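You operate a simulated robot arm through the tools that you are given. There is no shell and no other tool.

You run a simulated robot arm. Do the job below in one go: nothing can be reset, and whatever is moved stays where it is left.

JOB
Swap the green spool for the purple spool and top up the bobbin.
Fine: wind it full; the green spool goes in its pocket; steel winder knob back to START.

It is judged by the outcome, as a careful person would: the job done as asked, and still so three seconds after it is handed in. It fails if anything else is knocked over, pushed out of place, dropped, spilled or broken.

ROBOT AND FRAMES
A 7-joint arm with a two-finger parallel gripper, fixed in place. Base frame: the origin is on the floor under the middle of its stand, x ahead of it, y to its left, z up; the work surface is at about z = 0.8. Readings come in m, degrees, newtons and seconds.
With the tool pointing down near the work surface it reaches from about 0.24 to 0.68 m from the base axis. Its first joint turns from -66.0 to 66.0 degrees. Payload 2.4 kg.
The tool frame sits at the grasp point between the pads (the TCP): z along the fingers, y along the line on which they close. The tips reach 0.03 m beyond it. Largest opening 0.094 m; finger width 0.028, thickness 0.01; the body of the gripper, 0.05 by 0.096 m, starts 0.055 m behind the TCP.
Orientation is told as [roll, pitch, yaw] about the base's x, y, z axes, in that order, counted from this pose: with the fingers straight down and closing along the base's y, the tool's x points along the base's -x, its y along +y and its z along -z.

CONTROLS
- The arm moves only by the tool arm_command. Its argument "plan" is a list of rows, each a list of 7 numbers: the shift along the tool's x, y, z in m, then the turn, a rotation vector about the tool's x, y, z in degrees, then the closure, from 0 (fully open) to 1 (shut). In form: [[dx, dy, dz, wx, wy, wz, hand], ...]. A call has 1 to 20 rows; each row is the pose to reach, as a shift and turn from the pose commanded when the call began, along the tool's axes at that moment. Rows are played at 5 a second. More than 0.05 m and 8.6 degrees between two rows, or a gripper value outside its range, and nothing of the call is played. Where a pose cannot be reached the arm comes as near as it can. A force on the tool above 40 N (or 10 N above the force at the start of the call, whichever is more), or a blocked arm, ends the call early, and 0.2 s more pass. The fingers move at their own pace (about 0.153 m/s each) and stop on an object; they squeeze with about 30 N. The grip force told is the motor's: it shows also when the fingers shut on nothing. Time passes only in rows, and 0.2 s behind the last, so rows that repeat a pose let the fingers close. It gives the time, the measured TCP pose, the force on the tool (base axes), the opening and the grip force at its end, in the units of the frame above (readings bear some noise), with the torque about the TCP (base axes, N m) and any sound that the robot's microphone picked up.
- Cameras (640 x 400 px; columns grow to the right, rows downward): "scene" is fixed at [0.0549, 0.4819, 1.4606]; the picture's right is [-0.69, -0.72, 0.00], its down [-0.36, 0.35, -0.86] and it looks along [0.62, -0.60, -0.50] (base axes); focal length 319 px, centre (320, 200). "wrist" rides on the gripper at [0.076, 0.014, -0.103] in the tool frame; the picture's right is [-0.18, 0.98, 0.00], its down [-0.75, -0.14, -0.64] and it looks along [-0.63, -0.12, 0.77] (tool axes); focal length 243 px, centre (320, 200). There is no depth. A picture from a camera that has moved, and an enlarged one, comes with that camera's place and axes in the base frame and with its lens. The place of the scene camera against the robot may be out by one fixed shift of up to 0.018 m in any direction.
- snapshot(camera): a new picture of that camera. No time passes.
- enlarge(camera, box): a new picture of the part [left, top, right, bottom] of that camera's present view, enlarged. No time passes.
- finish_job(): hands the job in; it is judged then, once.

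Places have to be worked out from the pictures, the camera data and where the tool is seen. Open the gripper and draw the arm clear of the work before you hand the job in, unless the task says otherwise.

The tools are called after ">>>" as a command line: name --pt "numbers of a row" for each row, then --argument value for the rest, lists and objects as JSON in quotes. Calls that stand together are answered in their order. arm_command: Moves the arm, as the interface text tells. Its arguments: {"type":"object","properties":{"plan":{"type":"array","items":{"type":"array","items":{"type":"number"}}}},"required":["plan"]} The other tools are called the same way: snapshot (camera) takes a picture; enlarge (camera, box) takes an enlarged picture of a part of a camera's view; finish_job () hands the job in.

At the start:

```text
t: 0.0
ee_pos: [0.3652, -0.0029, 1.2067]
orientation: [0.0, 0.0, 0.0]
force: [-0.5, -0.3, 0.1]
wrist_torque: [-0.02, 0.0, -0.01]
finger_gap: 0.0936
finger_force: 0.1
```

scene: 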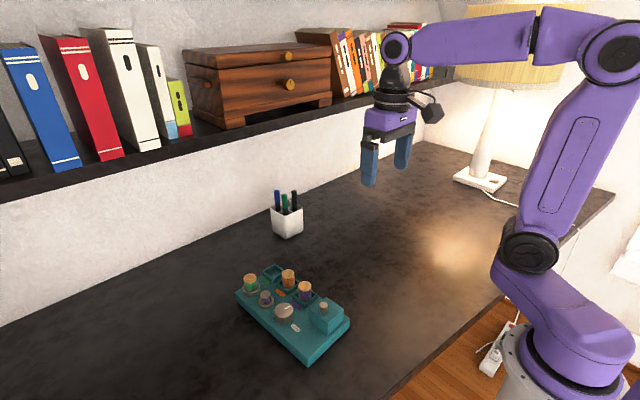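
wrist: 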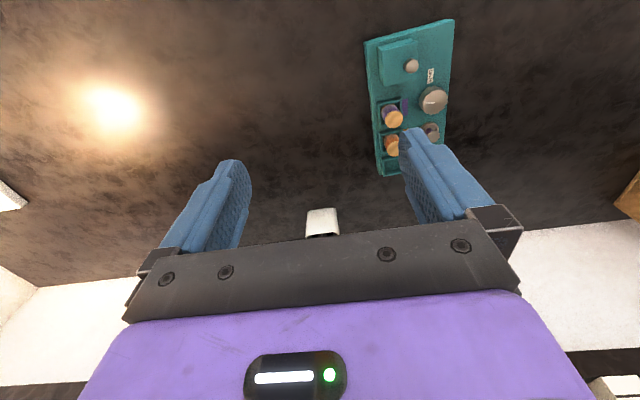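

The device is a teal board near the front-left of the desk. I'll enlarge it in both views to understand its parts.

>>> enlarge --camera "scene" --box '[220, 250, 364, 370]'

>>> enlarge --camera "wrist" --box '[350, 10, 480, 190]'

```text
3.33 times, centred on (292, 310) of scene
camera zoom: at [0.0549, 0.4819, 1.4606], right [-0.69, -0.72, 0.0], down [-0.36, 0.35, -0.86], along [0.62, -0.6, -0.5], focal length 1064 px, centre (413, -167)
```

zoom: 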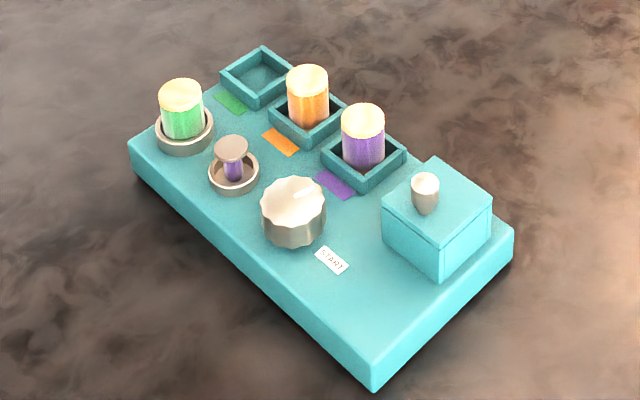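

```text
2.22 times, centred on (415, 100) of wrist
camera zoom: at [0.2875, 0.0125, 1.3099], right [0.18, 0.98, 0.0], down [0.75, -0.14, 0.64], along [0.63, -0.12, -0.77], focal length 539 px, centre (109, 422)
```

zoom: 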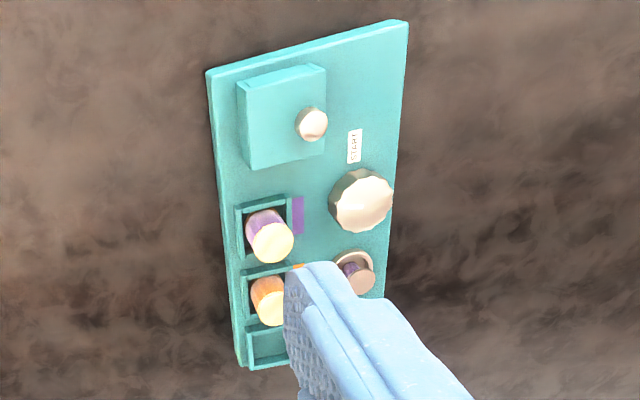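

The board carries the green spool on the winder seat, a bobbin, a steel knob with a START label, three marked pockets, and a lidded box. I'll shift over the board (+y, slightly lower) for a clear wrist view.

>>> arm_command --pt "0 0.04 0.01 0 0 0 0" --pt "0 0.08 0.02 0 0 0 0" --pt "0 0.12 0.03 0 0 0 0" --pt "0 0.15 0.04 0 0 0 0" --pt "0 0.15 0.04 0 0 0 0"

>>> snapshot --camera "wrist"

>>> snapshot --camera "scene"

```text
t: 1.2
ee_pos: [0.3665, 0.1499, 1.1681]
orientation: [0.0, 0.0, 0.1]
force: [0.0, -0.7, 0.0]
wrist_torque: [0.02, 0.0, 0.01]
finger_gap: 0.094
finger_force: 0.0
```

```text
taken
camera wrist: at [0.2893, 0.1653, 1.2702], right [0.18, 0.98, 0.0], down [0.75, -0.14, 0.64], along [0.63, -0.12, -0.77], focal length 243 px, centre (320, 200)
```

wrist: 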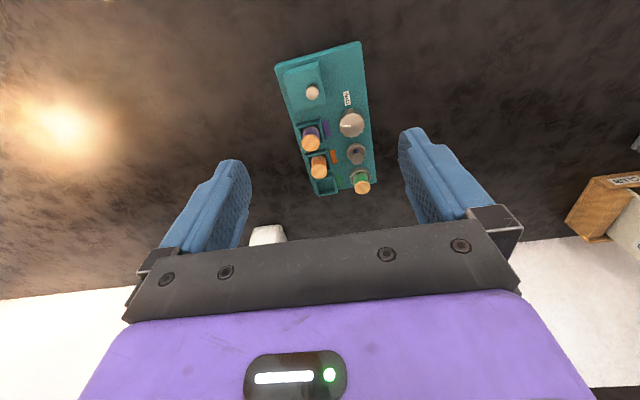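

```text
taken
```

scene: 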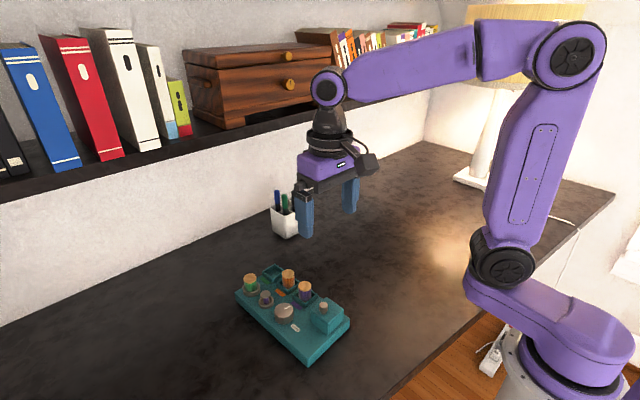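

The whole board is now visible between the fingers. I'll enlarge it for measurement.

>>> enlarge --camera "wrist" --box '[255, 30, 415, 205]'

>>> enlarge --camera "scene" --box '[225, 255, 325, 335]'

```text
2.29 times, centred on (335, 118) of wrist
camera zoom: at [0.2893, 0.1653, 1.2702], right [0.18, 0.98, 0.0], down [0.75, -0.14, 0.64], along [0.63, -0.12, -0.77], focal length 555 px, centre (286, 389)
```

zoom: 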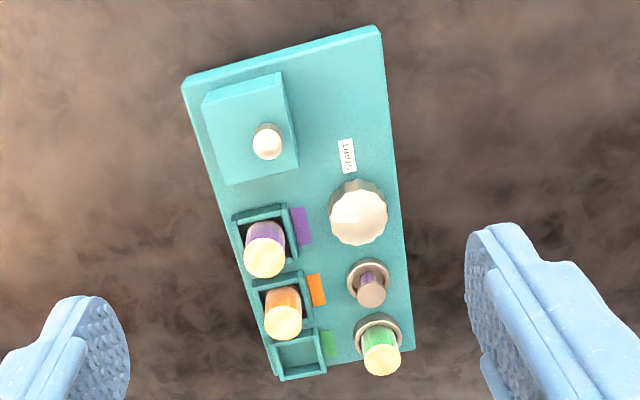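

```text
5.00 times, centred on (275, 295) of scene
camera zoom: at [0.0549, 0.4819, 1.4606], right [-0.69, -0.72, 0.0], down [-0.36, 0.35, -0.86], along [0.62, -0.6, -0.5], focal length 1596 px, centre (545, -275)
```

zoom: 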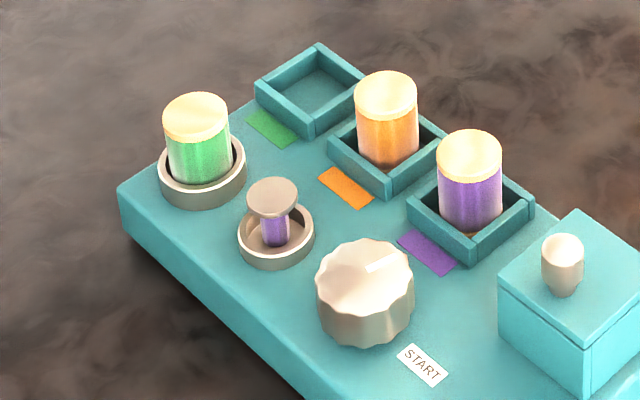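

Board estimated: long axis roughly along x, from about (0.35,0.08–0.22) to (0.625,0.09–0.23); green spool ≈(0.592,0.193), purple ≈(0.478,0.113), knob ≈(0.466,0.188). I'll descend about 0.14 m for a closer look, staying well above everything.

>>> arm_command --pt "0.01 0 0.04 0 0 0 0" --pt "0.02 0 0.08 0 0 0 0" --pt "0.03 0 0.12 0 0 0 0" --pt "0.03 0 0.14 0 0 0 0" --pt "0.03 0 0.14 0 0 0 0"

>>> snapshot --camera "wrist"

```text
t: 2.4
ee_pos: [0.3346, 0.1504, 1.0272]
orientation: [0.0, 0.1, 0.0]
force: [-0.5, -0.2, -0.1]
wrist_torque: [0.0, -0.01, -0.01]
finger_gap: 0.0939
finger_force: 0.0
```

```text
taken
camera wrist: at [0.2578, 0.1651, 1.1297], right [0.18, 0.98, 0.0], down [0.75, -0.14, 0.64], along [0.63, -0.12, -0.77], focal length 243 px, centre (320, 200)
```

wrist: 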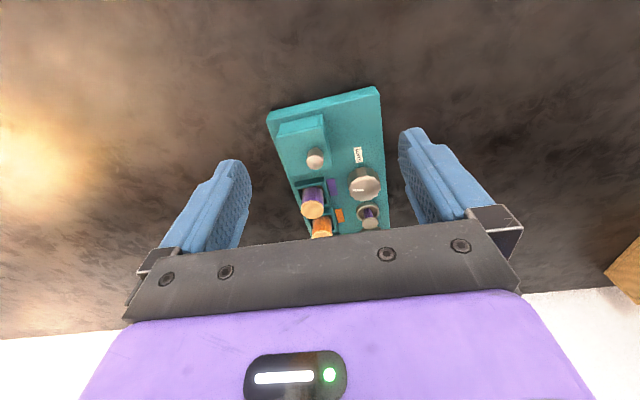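

>>> enlarge --camera "wrist" --box '[260, 80, 400, 240]'

>>> enlarge --camera "scene" --box '[255, 285, 305, 325]'

```text
2.50 times, centred on (330, 160) of wrist
camera zoom: at [0.2578, 0.1651, 1.1297], right [0.18, 0.98, 0.0], down [0.75, -0.14, 0.64], along [0.63, -0.12, -0.77], focal length 606 px, centre (295, 300)
```

zoom: 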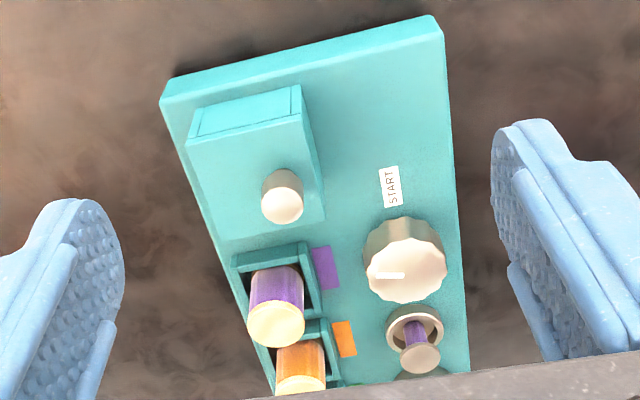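

```text
10.00 times, centred on (280, 305) of scene
camera zoom: at [0.0549, 0.4819, 1.4606], right [-0.69, -0.72, 0.0], down [-0.36, 0.35, -0.86], along [0.62, -0.6, -0.5], focal length 3192 px, centre (720, -850)
```

zoom: 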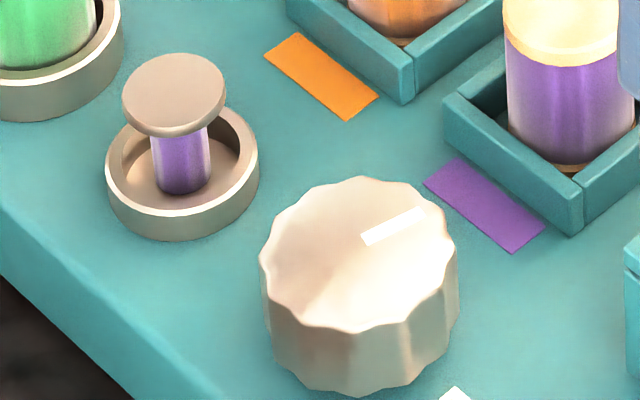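

Knob top ≈(0.465,0.188,0.866), its pointer now faces −y while START lies toward −x of the knob; purple spool top ≈(0.479,0.113,0.879), board top ≈0.835. I'll move forward at this height to view the green spool, bobbin and empty pocket closely.

>>> arm_command --pt "-0.04 0 0 0 0 0 0" --pt "-0.08 0 0 0 0 0 0" --pt "-0.12 0 0 0 0 0 0" --pt "-0.12 0 0 0 0 0 0"

>>> enlarge --camera "wrist" --box '[250, 70, 420, 240]'

```text
t: 3.4
ee_pos: [0.4542, 0.151, 1.0264]
orientation: [0.0, 0.1, 0.1]
force: [0.1, -0.8, 0.9]
wrist_torque: [-0.01, -0.01, 0.05]
finger_gap: 0.0942
finger_force: 0.0
```

```text
2.35 times, centred on (335, 155) of wrist
camera zoom: at [0.3768, 0.166, 1.1294], right [0.18, 0.98, 0.0], down [0.75, -0.14, 0.64], along [0.63, -0.12, -0.77], focal length 571 px, centre (285, 306)
```

zoom: 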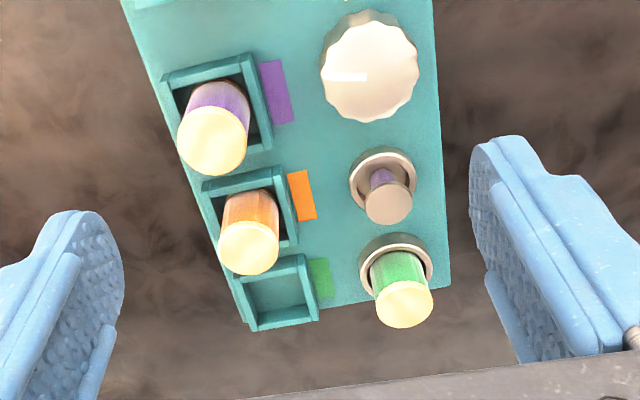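

Refined positions: green spool/seat ≈(0.593,0.194), empty green pocket ≈(0.597,0.120), pocket walls up to ≈0.846. I'll go above the green spool with the fingers opened to about 6 cm, then check the view.

>>> arm_command --pt "-0.035 0.011 0 0 0 0 0.36" --pt "-0.07 0.022 0.01 0 0 0 0.36" --pt "-0.105 0.033 0.02 0 0 0 0.36" --pt "-0.1388 0.0432 0.04 0 0 0 0.36" --pt "-0.1388 0.0432 0.0764 0 0 0 0.36" --pt "-0.1388 0.0432 0.0764 0 0 0 0.36"

>>> snapshot --camera "wrist"

>>> enlarge --camera "scene" --box '[220, 190, 348, 318]'

```text
t: 4.8
ee_pos: [0.5928, 0.1921, 0.9515]
orientation: [0.0, 0.0, 0.0]
force: [-0.5, -0.4, -0.5]
wrist_torque: [-0.01, 0.0, 0.0]
finger_gap: 0.0601
finger_force: 0.1
```

```text
taken
camera wrist: at [0.5157, 0.2062, 1.0538], right [0.18, 0.98, 0.0], down [0.75, -0.14, 0.64], along [0.63, -0.12, -0.77], focal length 243 px, centre (320, 200)
```

wrist: 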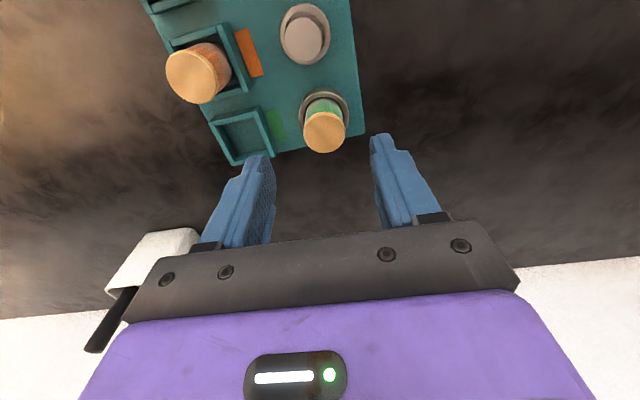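

```text
3.12 times, centred on (284, 254) of scene
camera zoom: at [0.0549, 0.4819, 1.4606], right [-0.69, -0.72, 0.0], down [-0.36, 0.35, -0.86], along [0.62, -0.6, -0.5], focal length 998 px, centre (432, 31)
```

zoom: 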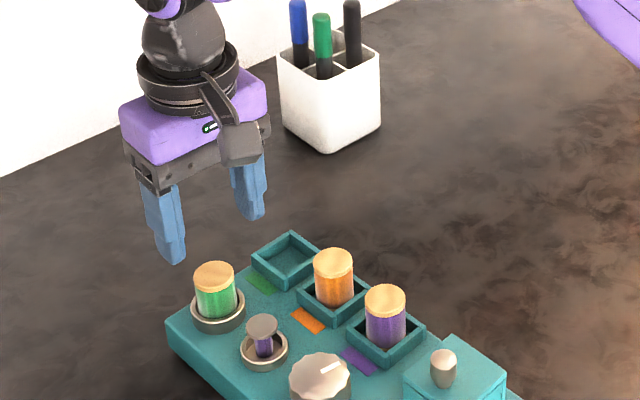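

The green spool top solves consistently to (0.593,0.195,0.879). I'll descend to TCP z≈0.884 (tips ≈0.854, above the ring and pocket walls), with a small y correction.

>>> arm_command --pt "-0.0006 0.0025 0.02 0 0 0 0.36" --pt "-0.0006 0.0025 0.04 0 0 0 0.36" --pt "-0.0006 0.0025 0.055 0 0 0 0.36" --pt "-0.0006 0.0025 0.0675 0 0 0 0.36" --pt "-0.0006 0.0025 0.0675 0 0 0 0.36"

>>> snapshot --camera "wrist"

>>> enlarge --camera "scene" --box '[220, 230, 300, 310]'

```text
t: 6.0
ee_pos: [0.5949, 0.1934, 0.885]
orientation: [0.1, 0.0, -0.1]
force: [0.2, 0.4, 0.1]
wrist_torque: [0.0, 0.01, 0.0]
finger_gap: 0.0602
finger_force: 0.1
```

```text
taken
camera wrist: at [0.5173, 0.2078, 0.9865], right [0.18, 0.98, 0.0], down [0.75, -0.14, 0.64], along [0.63, -0.12, -0.77], focal length 243 px, centre (320, 200)
```

wrist: 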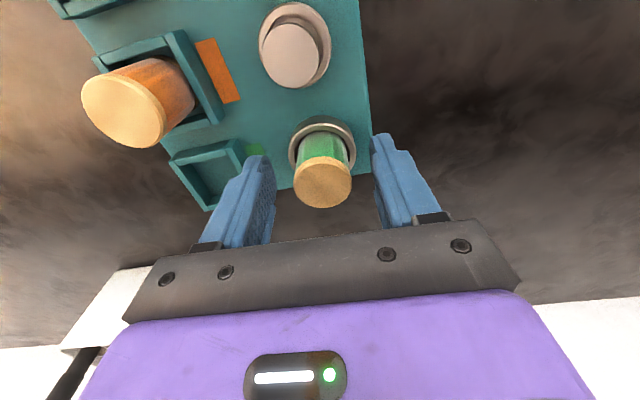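

```text
5.00 times, centred on (260, 270) of scene
camera zoom: at [0.0549, 0.4819, 1.4606], right [-0.69, -0.72, 0.0], down [-0.36, 0.35, -0.86], along [0.62, -0.6, -0.5], focal length 1596 px, centre (620, -150)
```

zoom: 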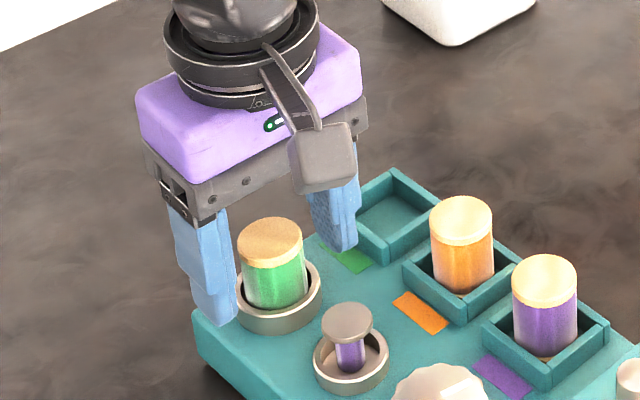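

The fingers straddle the green spool, centred. I'll close on it and lift it a little.

>>> arm_command --pt "0 0 0 0 0 0 1" --pt "0 0 0 0 0 0 1" --pt "0 0 0 0 0 0 1" --pt "0 0 -0.01 0 0 0 1" --pt "0 0 -0.03 0 0 0 1" --pt "0 0 -0.055 0 0 0 1" --pt "0 0 -0.055 0 0 0 1"

>>> snapshot --camera "wrist"

>>> enlarge --camera "scene" --box '[220, 220, 310, 310]'

```text
t: 7.6
ee_pos: [0.596, 0.1923, 0.9384]
orientation: [0.0, 0.0, 0.0]
force: [0.7, 0.0, 0.7]
wrist_torque: [0.02, 0.01, 0.02]
finger_gap: 0.0001
finger_force: 29.7
```

```text
taken
camera wrist: at [0.519, 0.2074, 1.0417], right [0.18, 0.98, 0.0], down [0.75, -0.14, 0.64], along [0.63, -0.12, -0.77], focal length 243 px, centre (320, 200)
```

wrist: 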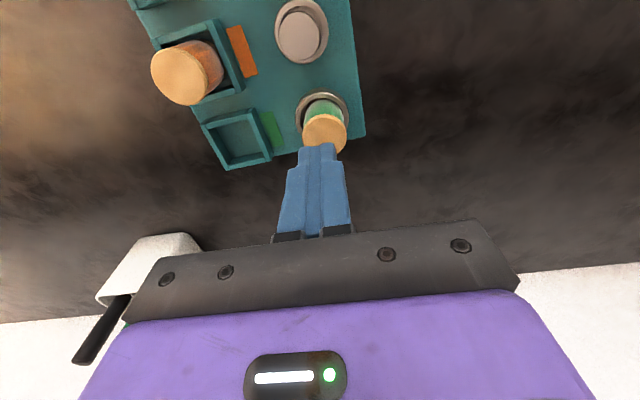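

```text
4.44 times, centred on (265, 265) of scene
camera zoom: at [0.0549, 0.4819, 1.4606], right [-0.69, -0.72, 0.0], down [-0.36, 0.35, -0.86], along [0.62, -0.6, -0.5], focal length 1419 px, centre (564, -89)
```

zoom: 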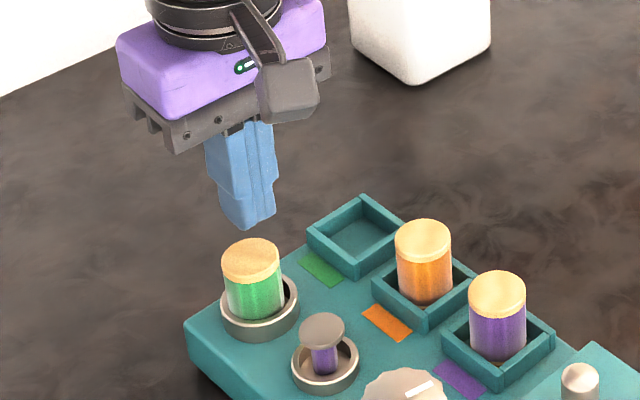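

The gap reads 0 and the green spool is still on its seat, so it either slipped out or wasn't gripped. I'll reopen, go back down, close, and read the gap before any lifting.

>>> arm_command --pt "0 0 0 0 0 0 0.36" --pt "0 0 0 0 0 0 0.36" --pt "0 0 0.03 0 0 0 0.36" --pt "0 0 0.053 0 0 0 0.36" --pt "0 0 0.053 0 0 0 0.36" --pt "0 0 0.053 0 0 0 0.9" --pt "0 0 0.053 0 0 0 0.9" --pt "0 0 0.053 0 0 0 0.9" --pt "0 0 0.053 0 0 0 0.9"

>>> snapshot --camera "wrist"

>>> enlarge --camera "scene" --box '[220, 220, 310, 310]'

```text
t: 9.6
ee_pos: [0.5963, 0.1917, 0.8849]
orientation: [-0.1, 0.0, 0.0]
force: [-0.5, 2.6, 0.3]
wrist_torque: [0.1, 0.02, 0.02]
finger_gap: 0.0304
finger_force: 30.4
```

```text
taken
camera wrist: at [0.5195, 0.2065, 0.9876], right [0.18, 0.98, 0.0], down [0.75, -0.14, 0.64], along [0.63, -0.12, -0.77], focal length 243 px, centre (320, 200)
```

wrist: 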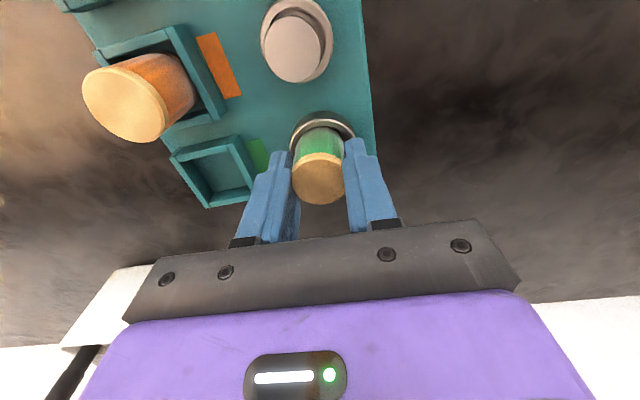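

```text
4.44 times, centred on (265, 265) of scene
camera zoom: at [0.0549, 0.482, 1.4606], right [-0.69, -0.72, 0.0], down [-0.36, 0.35, -0.86], along [0.62, -0.6, -0.5], focal length 1419 px, centre (564, -89)
```

zoom: 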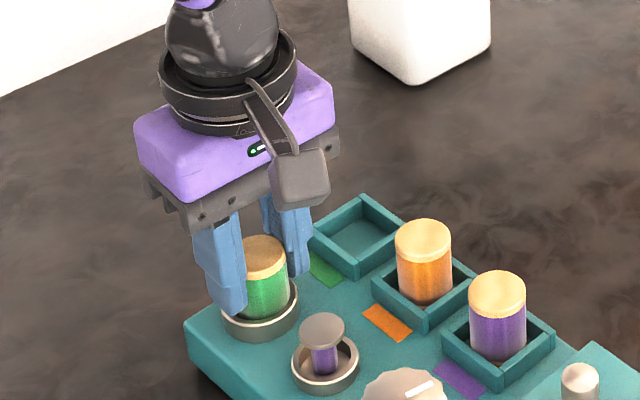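

Now it is gripped (gap 0.030). I'll lift very slowly by 8 mm and read the force and gap to see what resists.

>>> arm_command --pt "0 0 -0.002 0 0 0 1" --pt "0 0 -0.004 0 0 0 1" --pt "0 0 -0.006 0 0 0 1" --pt "0 0 -0.008 0 0 0 1"

>>> snapshot --camera "wrist"

>>> enlarge --camera "scene" --box '[220, 220, 310, 310]'

```text
t: 10.6
ee_pos: [0.5954, 0.1924, 0.8918]
orientation: [-0.1, 0.0, 0.0]
force: [2.0, 2.0, -0.9]
wrist_torque: [0.05, -0.07, 0.05]
finger_gap: 0.0306
finger_force: 29.5
```

```text
taken
camera wrist: at [0.5175, 0.2074, 0.9951], right [0.18, 0.98, 0.0], down [0.75, -0.14, 0.64], along [0.63, -0.12, -0.77], focal length 243 px, centre (320, 200)
```

wrist: 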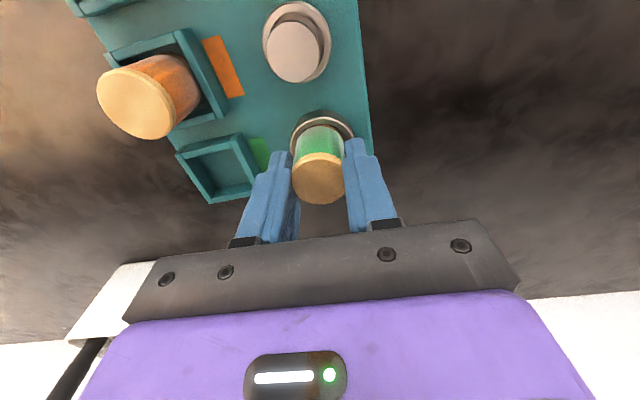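

```text
4.44 times, centred on (265, 265) of scene
camera zoom: at [0.055, 0.482, 1.4606], right [-0.69, -0.72, 0.0], down [-0.36, 0.35, -0.86], along [0.62, -0.6, -0.5], focal length 1419 px, centre (564, -89)
```

zoom: 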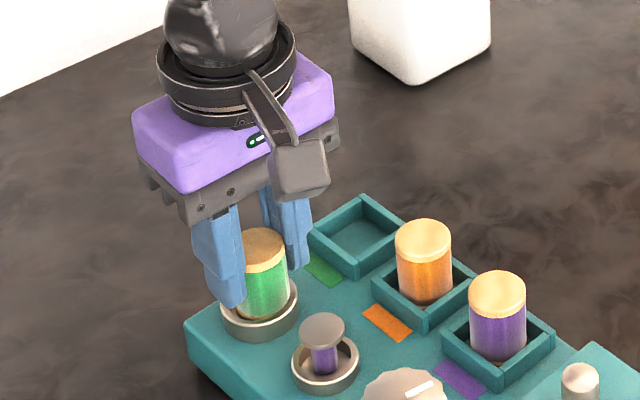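

The spool is rising with the fingers at this slow pace. I'll continue lifting slowly by about 4 cm more.

>>> arm_command --pt "0 0 -0.003 0 0 0 1" --pt "0 0 -0.006 0 0 0 1" --pt "0 0 -0.009 0 0 0 1" --pt "0 0 -0.012 0 0 0 1" --pt "0 0 -0.016 0 0 0 1" --pt "0 0 -0.02 0 0 0 1" --pt "0 0 -0.024 0 0 0 1" --pt "0 0 -0.028 0 0 0 1" --pt "0 0 -0.028 0 0 0 1"

>>> snapshot --camera "wrist"

>>> enlarge --camera "scene" --box '[220, 220, 310, 310]'

```text
t: 12.6
ee_pos: [0.595, 0.1921, 0.9219]
orientation: [-0.1, 0.0, 0.1]
force: [0.3, 0.2, -0.9]
wrist_torque: [-0.03, 0.02, 0.01]
finger_gap: 0.0306
finger_force: 30.5
```

```text
taken
camera wrist: at [0.5168, 0.208, 1.0234], right [0.18, 0.98, 0.0], down [0.75, -0.14, 0.64], along [0.63, -0.12, -0.77], focal length 243 px, centre (320, 200)
```

wrist: 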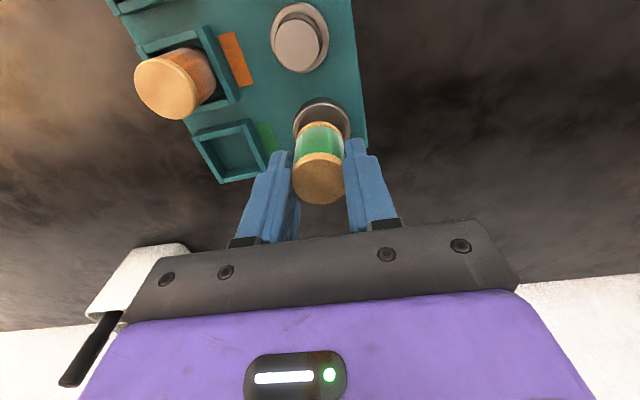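

```text
4.44 times, centred on (265, 265) of scene
camera zoom: at [0.0549, 0.4819, 1.4606], right [-0.69, -0.72, 0.0], down [-0.36, 0.35, -0.86], along [0.62, -0.6, -0.5], focal length 1419 px, centre (564, -89)
```

zoom: 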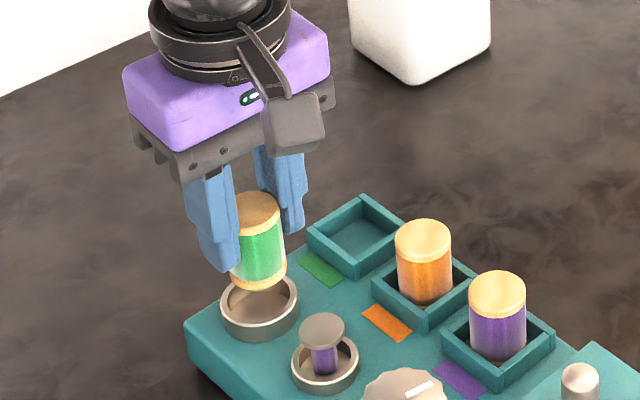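

The spool is held and nearly clear of the ring. I'll raise it a bit more, then take an enlarged wrist view to measure pocket versus spool.

>>> arm_command --pt "0 0 -0.004 0 0 0 1" --pt "0 0 -0.008 0 0 0 1" --pt "0 0 -0.012 0 0 0 1" --pt "0 0 -0.016 0 0 0 1" --pt "0 0 -0.02 0 0 0 1" --pt "0 0 -0.02 0 0 0 1"

>>> enlarge --camera "wrist" --box '[120, 0, 400, 220]'

>>> enlarge --camera "scene" --box '[235, 240, 315, 310]'

```text
t: 14.0
ee_pos: [0.5941, 0.1932, 0.9435]
orientation: [-0.1, 0.0, 0.0]
force: [-0.4, -0.7, 0.1]
wrist_torque: [0.01, 0.02, 0.01]
finger_gap: 0.0304
finger_force: 29.8
```

```text
1.82 times, centred on (260, 110) of wrist
camera zoom: at [0.5173, 0.2082, 1.0453], right [0.18, 0.98, 0.0], down [0.75, -0.14, 0.64], along [0.63, -0.12, -0.77], focal length 441 px, centre (429, 364)
```

zoom: 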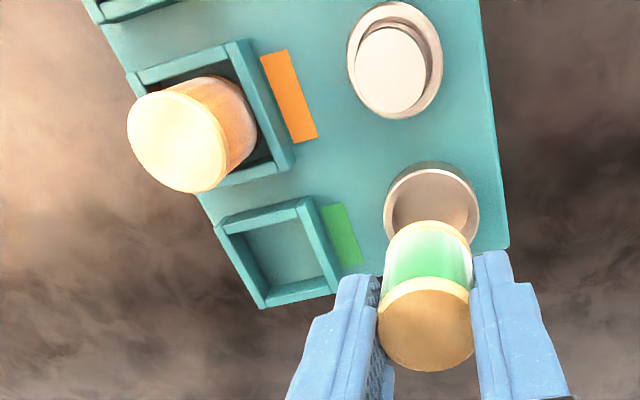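

```text
5.71 times, centred on (275, 275) of scene
camera zoom: at [0.0549, 0.4819, 1.4606], right [-0.69, -0.72, 0.0], down [-0.36, 0.35, -0.86], along [0.62, -0.6, -0.5], focal length 1824 px, centre (577, -229)
```

zoom: 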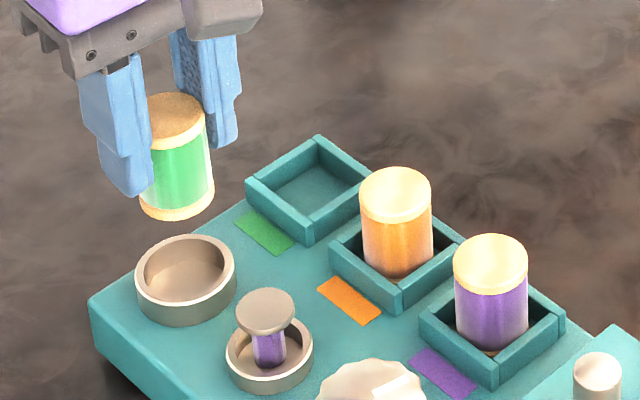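

Held spool is about 3 mm toward −x of the TCP; pocket centre ≈(0.598,0.120). I'll carry it slowly sideways by (+6 mm x, −73 mm y) at this height.

>>> arm_command --pt "0 -0.005 0 0 0 0 1" --pt "0 -0.013 0 0 0 0 1" --pt "-0.001 -0.022 0 0 0 0 1" --pt "-0.002 -0.031 0 0 0 0 1" --pt "-0.003 -0.04 0 0 0 0 1" --pt "-0.004 -0.049 0 0 0 0 1" --pt "-0.005 -0.058 0 0 0 0 1" --pt "-0.006 -0.066 0 0 0 0 1" --pt "-0.006 -0.071 0 0 0 0 1" --pt "-0.006 -0.073 0 0 0 0 1" --pt "-0.006 -0.073 0 0 0 0 1"

>>> enlarge --camera "wrist" --box '[200, 0, 480, 220]'

>>> enlarge --camera "scene" --box '[235, 240, 315, 310]'

```text
t: 16.4
ee_pos: [0.5998, 0.1195, 0.942]
orientation: [0.0, 0.0, 0.0]
force: [0.3, -0.2, -0.3]
wrist_torque: [-0.01, 0.01, 0.01]
finger_gap: 0.0304
finger_force: 30.0
```

```text
1.82 times, centred on (340, 110) of wrist
camera zoom: at [0.5236, 0.1341, 1.045], right [0.18, 0.98, 0.0], down [0.75, -0.14, 0.64], along [0.63, -0.12, -0.77], focal length 441 px, centre (284, 364)
```

zoom: 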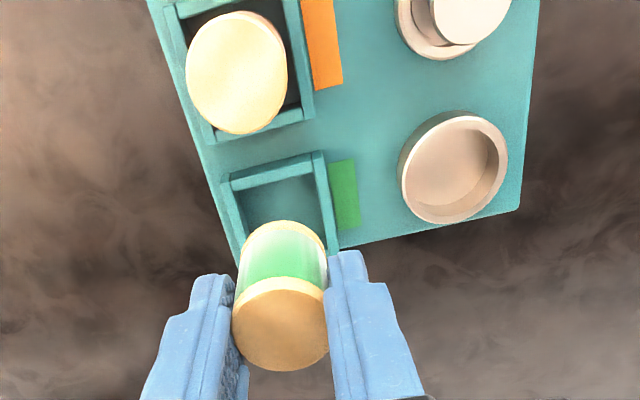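

```text
5.71 times, centred on (275, 275) of scene
camera zoom: at [0.0549, 0.4819, 1.4606], right [-0.69, -0.72, 0.0], down [-0.36, 0.35, -0.86], along [0.62, -0.6, -0.5], focal length 1824 px, centre (577, -229)
```

zoom: 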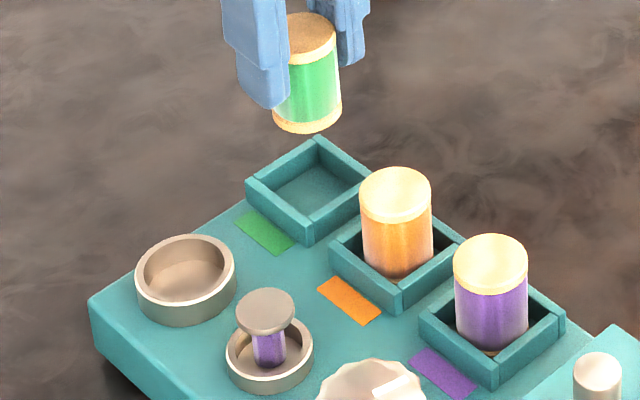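

Spool centre ≈(0.597,0.119) against pocket ≈(0.5985,0.1195): nearly aligned. I'll nudge +1.5 mm in x and lower until the spool bottom is just above the pocket rim, then check.

>>> arm_command --pt "-0.0015 0 0.005 0 0 0 1" --pt "-0.0015 0 0.012 0 0 0 1" --pt "-0.0015 0 0.02 0 0 0 1" --pt "-0.0015 0 0.028 0 0 0 1" --pt "-0.0015 0 0.035 0 0 0 1" --pt "-0.0015 0 0.04 0 0 0 1" --pt "-0.0015 0 0.04 0 0 0 1"

>>> enlarge --camera "wrist" --box '[200, 0, 480, 220]'

>>> enlarge --camera "scene" --box '[250, 245, 314, 301]'

```text
t: 18.0
ee_pos: [0.6008, 0.1225, 0.9014]
orientation: [0.0, -0.1, 0.0]
force: [0.4, 0.0, -1.1]
wrist_torque: [0.0, -0.01, -0.01]
finger_gap: 0.0305
finger_force: 29.9
```

```text
1.82 times, centred on (340, 110) of wrist
camera zoom: at [0.523, 0.137, 1.0049], right [0.18, 0.98, 0.0], down [0.75, -0.14, 0.64], along [0.63, -0.12, -0.77], focal length 441 px, centre (284, 364)
```

zoom: 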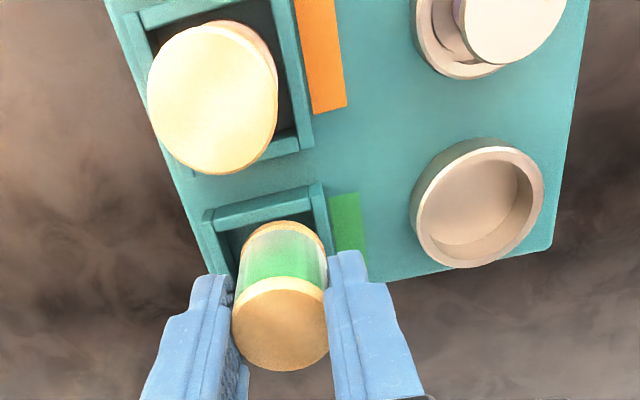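

```text
7.14 times, centred on (282, 273) of scene
camera zoom: at [0.0549, 0.4819, 1.4606], right [-0.69, -0.72, 0.0], down [-0.36, 0.35, -0.86], along [0.62, -0.6, -0.5], focal length 2280 px, centre (591, -321)
```

zoom: 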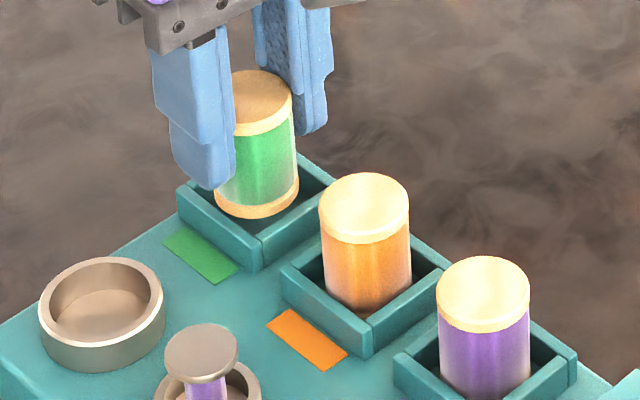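

The y reading drifted to 0.1225 and both views suggest the spool sits ~3 mm too far +y relative to the pocket. I'll correct by about (+1.5 mm x, −3.5 mm y) without lowering and re-check.

>>> arm_command --pt "-0.0008 -0.002 0 0 0 0 1" --pt "-0.0015 -0.0035 0 0 0 0 1" --pt "-0.0015 -0.0035 0 0 0 0 1" --pt "-0.0015 -0.0035 0 0 0 0 1"

>>> enlarge --camera "wrist" --box '[240, 60, 400, 220]'

>>> enlarge --camera "scene" --box '[250, 245, 314, 301]'

```text
t: 19.0
ee_pos: [0.6032, 0.1182, 0.9023]
orientation: [0.0, 0.0, -0.1]
force: [0.4, 0.9, 1.1]
wrist_torque: [0.03, 0.03, 0.02]
finger_gap: 0.0302
finger_force: 30.0
```

```text
2.50 times, centred on (320, 140) of wrist
camera zoom: at [0.5252, 0.1326, 1.0037], right [0.18, 0.98, 0.0], down [0.75, -0.14, 0.64], along [0.63, -0.12, -0.77], focal length 606 px, centre (320, 350)
```

zoom: 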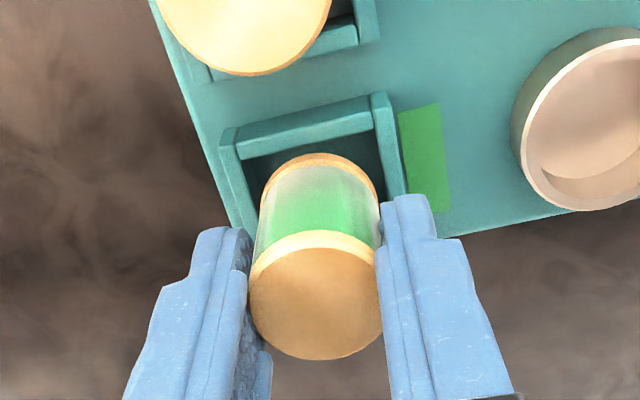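

```text
7.14 times, centred on (282, 273) of scene
camera zoom: at [0.0549, 0.4819, 1.4606], right [-0.69, -0.72, 0.0], down [-0.36, 0.35, -0.86], along [0.62, -0.6, -0.5], focal length 2280 px, centre (591, -321)
```

zoom: 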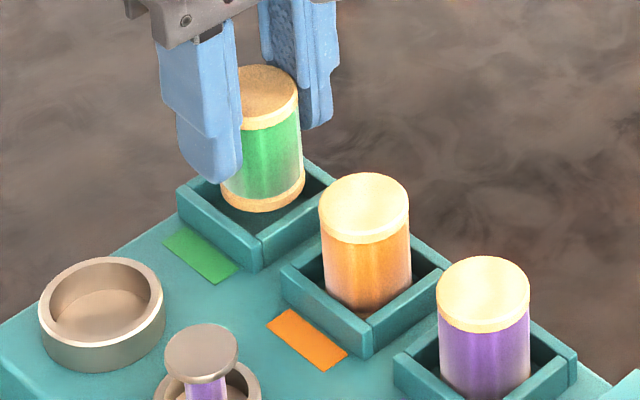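

Relative measurement within the wrist image says spool is ~1.5–2 mm too far in +x/−y now. I'll nudge back (−1.2, +1.2 mm) and lower 9 mm slowly while watching the force.

>>> arm_command --pt "0.0012 0.0012 0 0 0 0 1" --pt "0.0012 0.0012 0 0 0 0 1" --pt "0.0012 0.0012 0.002 0 0 0 1" --pt "0.0012 0.0012 0.004 0 0 0 1" --pt "0.0012 0.0012 0.006 0 0 0 1" --pt "0.0012 0.0012 0.008 0 0 0 1" --pt "0.0012 0.0012 0.009 0 0 0 1" --pt "0.0012 0.0012 0.009 0 0 0 1"

>>> enlarge --camera "wrist" --box '[240, 60, 400, 220]'

>>> enlarge --camera "scene" --box '[250, 245, 314, 301]'

```text
t: 20.8
ee_pos: [0.6018, 0.119, 0.8919]
orientation: [0.0, 0.0, 0.1]
force: [0.7, -0.7, -0.7]
wrist_torque: [0.0, -0.01, -0.01]
finger_gap: 0.0305
finger_force: 29.8
```

```text
2.50 times, centred on (320, 140) of wrist
camera zoom: at [0.5242, 0.133, 0.9951], right [0.18, 0.98, 0.0], down [0.75, -0.14, 0.64], along [0.63, -0.12, -0.77], focal length 606 px, centre (320, 350)
```

zoom: 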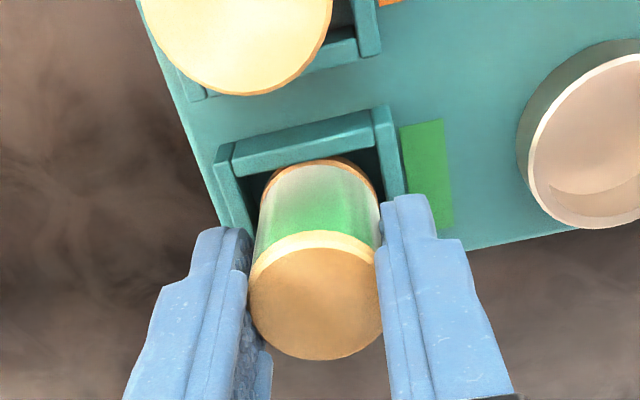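

```text
7.14 times, centred on (282, 273) of scene
camera zoom: at [0.0549, 0.4819, 1.4606], right [-0.69, -0.72, 0.0], down [-0.36, 0.35, -0.86], along [0.62, -0.6, -0.5], focal length 2280 px, centre (591, -321)
```

zoom: 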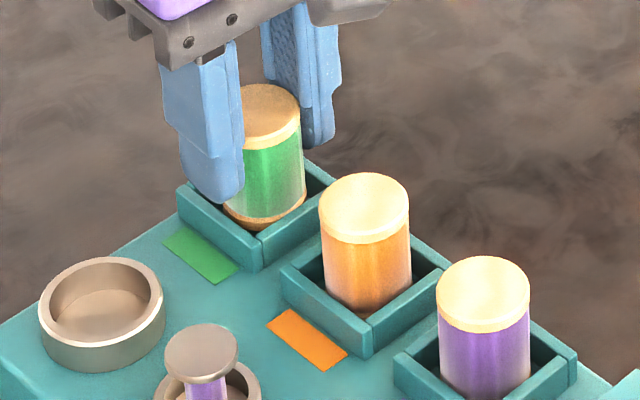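

No contact force and the spool bottom has gone below the rim into the pocket. I'll lower the remaining ~7 mm in small steps.

>>> arm_command --pt "0 0 0.0015 0 0 0 1" --pt "0 0 0.003 0 0 0 1" --pt "0 0 0.0045 0 0 0 1" --pt "0 0 0.006 0 0 0 1" --pt "0 0 0.006 0 0 0 1"

>>> enlarge --camera "scene" --box '[250, 245, 314, 301]'

```text
t: 22.0
ee_pos: [0.6017, 0.1178, 0.8869]
orientation: [0.1, 0.0, 0.0]
force: [1.7, 0.5, -0.1]
wrist_torque: [0.04, -0.08, -0.01]
finger_gap: 0.0305
finger_force: 30.0
```

```text
7.14 times, centred on (282, 273) of scene
camera zoom: at [0.0549, 0.4819, 1.4606], right [-0.69, -0.72, 0.0], down [-0.36, 0.35, -0.86], along [0.62, -0.6, -0.5], focal length 2280 px, centre (591, -321)
```

zoom: 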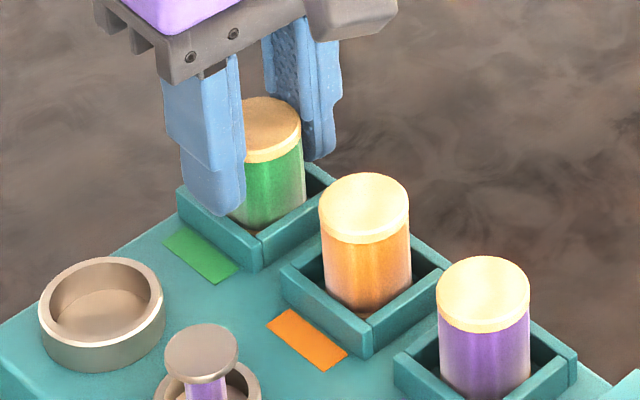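

Nearly seated, with a slight side contact. I'll lower a final couple of millimetres watching for the floor.

>>> arm_command --pt "0 0 0.001 0 0 0 1" --pt "0 0 0.002 0 0 0 1" --pt "0 0 0.002 0 0 0 1"

```text
t: 22.8
ee_pos: [0.602, 0.1167, 0.8856]
orientation: [0.0, 0.0, 0.0]
force: [-1.7, -0.2, 6.2]
wrist_torque: [0.04, 0.02, 0.0]
finger_gap: 0.0301
finger_force: 29.9
```

Floor contact (6 N up). I'll open the fingers to about 5 cm and rise straight up.

>>> arm_command --pt "0 0 0 0 0 0 0.45" --pt "0 0 0 0 0 0 0.45" --pt "0 0 0 0 0 0 0.45" --pt "0 0 -0.01 0 0 0 0.45" --pt "0 0 -0.03 0 0 0 0.45" --pt "0 0 -0.06 0 0 0 0.45" --pt "0 0 -0.09 0 0 0 0.45" --pt "0 0 -0.09 0 0 0 0.45"

>>> enlarge --camera "wrist" --box '[180, 0, 460, 220]'

>>> enlarge --camera "scene" --box '[235, 240, 330, 320]'

```text
t: 24.6
ee_pos: [0.6057, 0.1176, 0.9742]
orientation: [0.1, 0.0, 0.0]
force: [1.1, -0.3, 0.2]
wrist_torque: [-0.03, 0.04, -0.04]
finger_gap: 0.0517
finger_force: 0.0
```

```text
1.82 times, centred on (320, 110) of wrist
camera zoom: at [0.5276, 0.133, 1.0769], right [0.18, 0.98, 0.0], down [0.75, -0.14, 0.64], along [0.63, -0.12, -0.77], focal length 441 px, centre (320, 364)
```

zoom: 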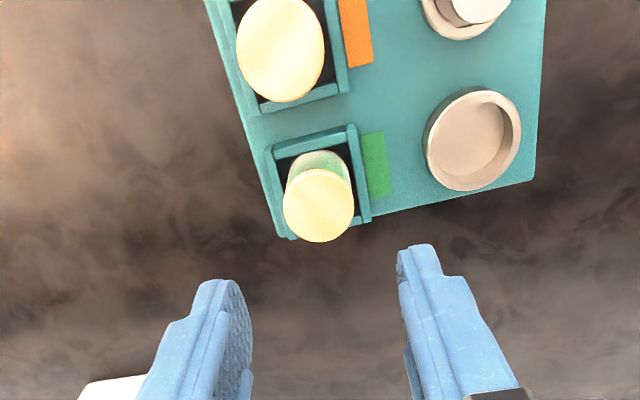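

```text
5.00 times, centred on (282, 280) of scene
camera zoom: at [0.0549, 0.4819, 1.4606], right [-0.69, -0.72, 0.0], down [-0.36, 0.35, -0.86], along [0.62, -0.6, -0.5], focal length 1596 px, centre (508, -200)
```

zoom: 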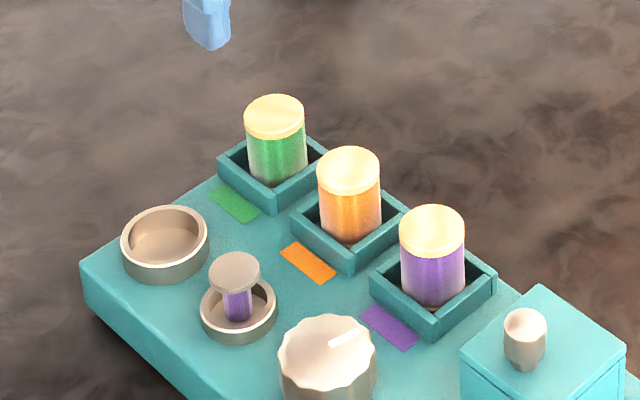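

Green spool is upright in its pocket. Next I'll move above the purple spool at ≈(0.479,0.113) with the fingers at ~5 cm opening.

>>> arm_command --pt "0.03 -0.001 0 0 0 0 0.45" --pt "0.065 -0.002 0 0 0 0 0.45" --pt "0.1 -0.004 0.005 0 0 0 0.45" --pt "0.127 -0.0046 0.014 0 0 0 0.45" --pt "0.127 -0.0046 0.02 0 0 0 0.45" --pt "0.127 -0.0046 0.02 0 0 0 0.45"

>>> enlarge --camera "wrist" --box '[180, 0, 460, 220]'

>>> enlarge --camera "scene" --box '[235, 230, 345, 330]'

```text
t: 26.0
ee_pos: [0.4763, 0.1135, 0.9518]
orientation: [0.0, 0.0, -0.1]
force: [-0.2, -0.4, -0.5]
wrist_torque: [-0.01, 0.0, -0.03]
finger_gap: 0.0515
finger_force: 0.0
```

```text
1.82 times, centred on (320, 110) of wrist
camera zoom: at [0.3988, 0.129, 1.0562], right [0.18, 0.98, 0.0], down [0.75, -0.14, 0.64], along [0.63, -0.12, -0.77], focal length 441 px, centre (320, 364)
```

zoom: 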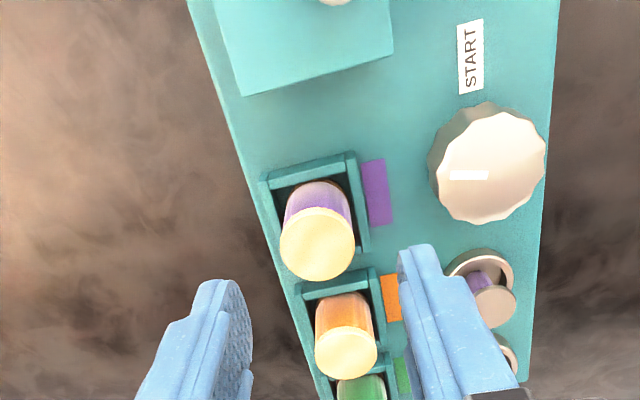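

```text
4.00 times, centred on (290, 280) of scene
camera zoom: at [0.0549, 0.4819, 1.4606], right [-0.69, -0.72, 0.0], down [-0.36, 0.35, -0.86], along [0.62, -0.6, -0.5], focal length 1277 px, centre (440, -120)
```

zoom: 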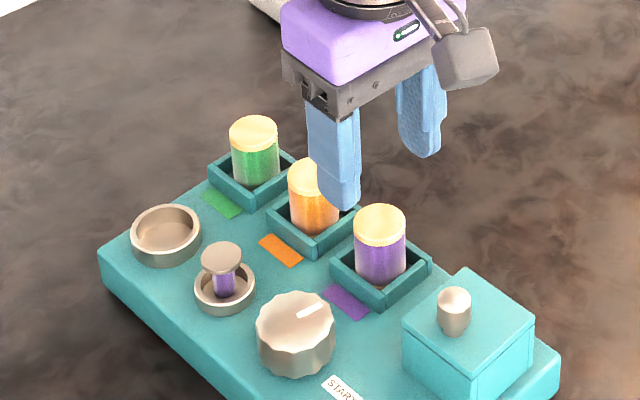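

Purple spool sits (+1.8 mm, −1.3 mm) from the TCP. I'll correct and descend to TCP z≈0.885, then check the fit before closing.

>>> arm_command --pt "-0.0018 -0.0013 0.02 0 0 0 0.45" --pt "-0.0018 -0.0013 0.04 0 0 0 0.45" --pt "-0.0018 -0.0013 0.055 0 0 0 0.45" --pt "-0.0018 -0.0013 0.0668 0 0 0 0.45" --pt "-0.0018 -0.0013 0.0668 0 0 0 0.45"

>>> enlarge --camera "wrist" --box '[180, 0, 460, 220]'

>>> enlarge --camera "scene" --box '[235, 230, 345, 330]'

```text
t: 27.2
ee_pos: [0.4789, 0.1106, 0.8877]
orientation: [0.0, -0.1, 0.0]
force: [0.4, -0.4, -0.6]
wrist_torque: [-0.03, 0.03, 0.0]
finger_gap: 0.0515
finger_force: 0.0
```

```text
1.82 times, centred on (320, 110) of wrist
camera zoom: at [0.4014, 0.1261, 0.99], right [0.18, 0.98, 0.0], down [0.75, -0.14, 0.64], along [0.63, -0.12, -0.77], focal length 441 px, centre (320, 364)
```

zoom: 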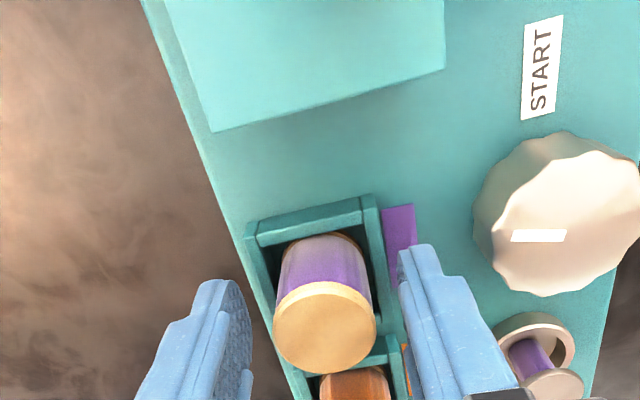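

```text
4.00 times, centred on (290, 280) of scene
camera zoom: at [0.0549, 0.4819, 1.4606], right [-0.69, -0.72, 0.0], down [-0.36, 0.35, -0.86], along [0.62, -0.6, -0.5], focal length 1277 px, centre (440, -120)
```

zoom: 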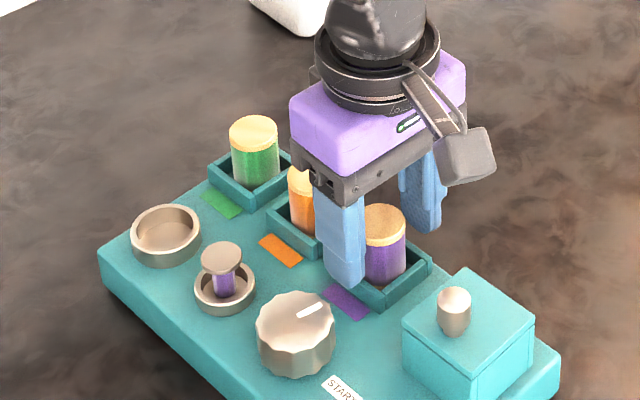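

The spool is ~2 mm toward +y from finger centre; I'll correct that, close, and check the gap before lifting.

>>> arm_command --pt "0 0.0022 0.002 0 0 0 0.45" --pt "0 0.0022 0.002 0 0 0 0.45" --pt "0 0.0022 0.002 0 0 0 0.55" --pt "0 0.0022 0.002 0 0 0 0.62" --pt "0 0.0022 0.002 0 0 0 1" --pt "0 0.0022 0.002 0 0 0 1" --pt "0 0.0022 0.002 0 0 0 1"

>>> enlarge --camera "wrist" --box '[180, 0, 460, 220]'

```text
t: 28.8
ee_pos: [0.4782, 0.1143, 0.8865]
orientation: [0.0, 0.0, 0.0]
force: [-0.1, 1.3, 2.7]
wrist_torque: [0.06, -0.02, 0.0]
finger_gap: 0.0305
finger_force: 29.8
```

```text
1.82 times, centred on (320, 110) of wrist
camera zoom: at [0.4013, 0.1285, 0.9881], right [0.18, 0.98, 0.0], down [0.75, -0.14, 0.64], along [0.63, -0.12, -0.77], focal length 441 px, centre (320, 364)
```

zoom: 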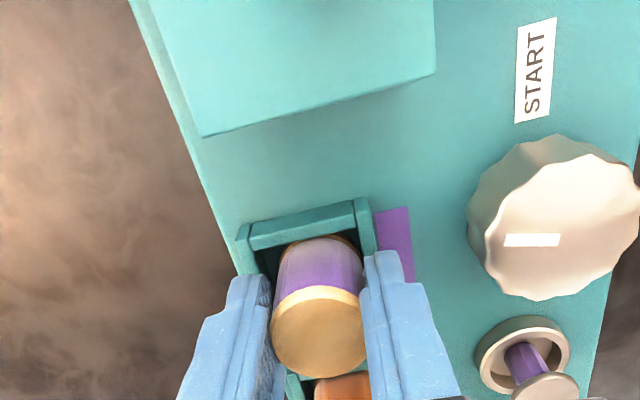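

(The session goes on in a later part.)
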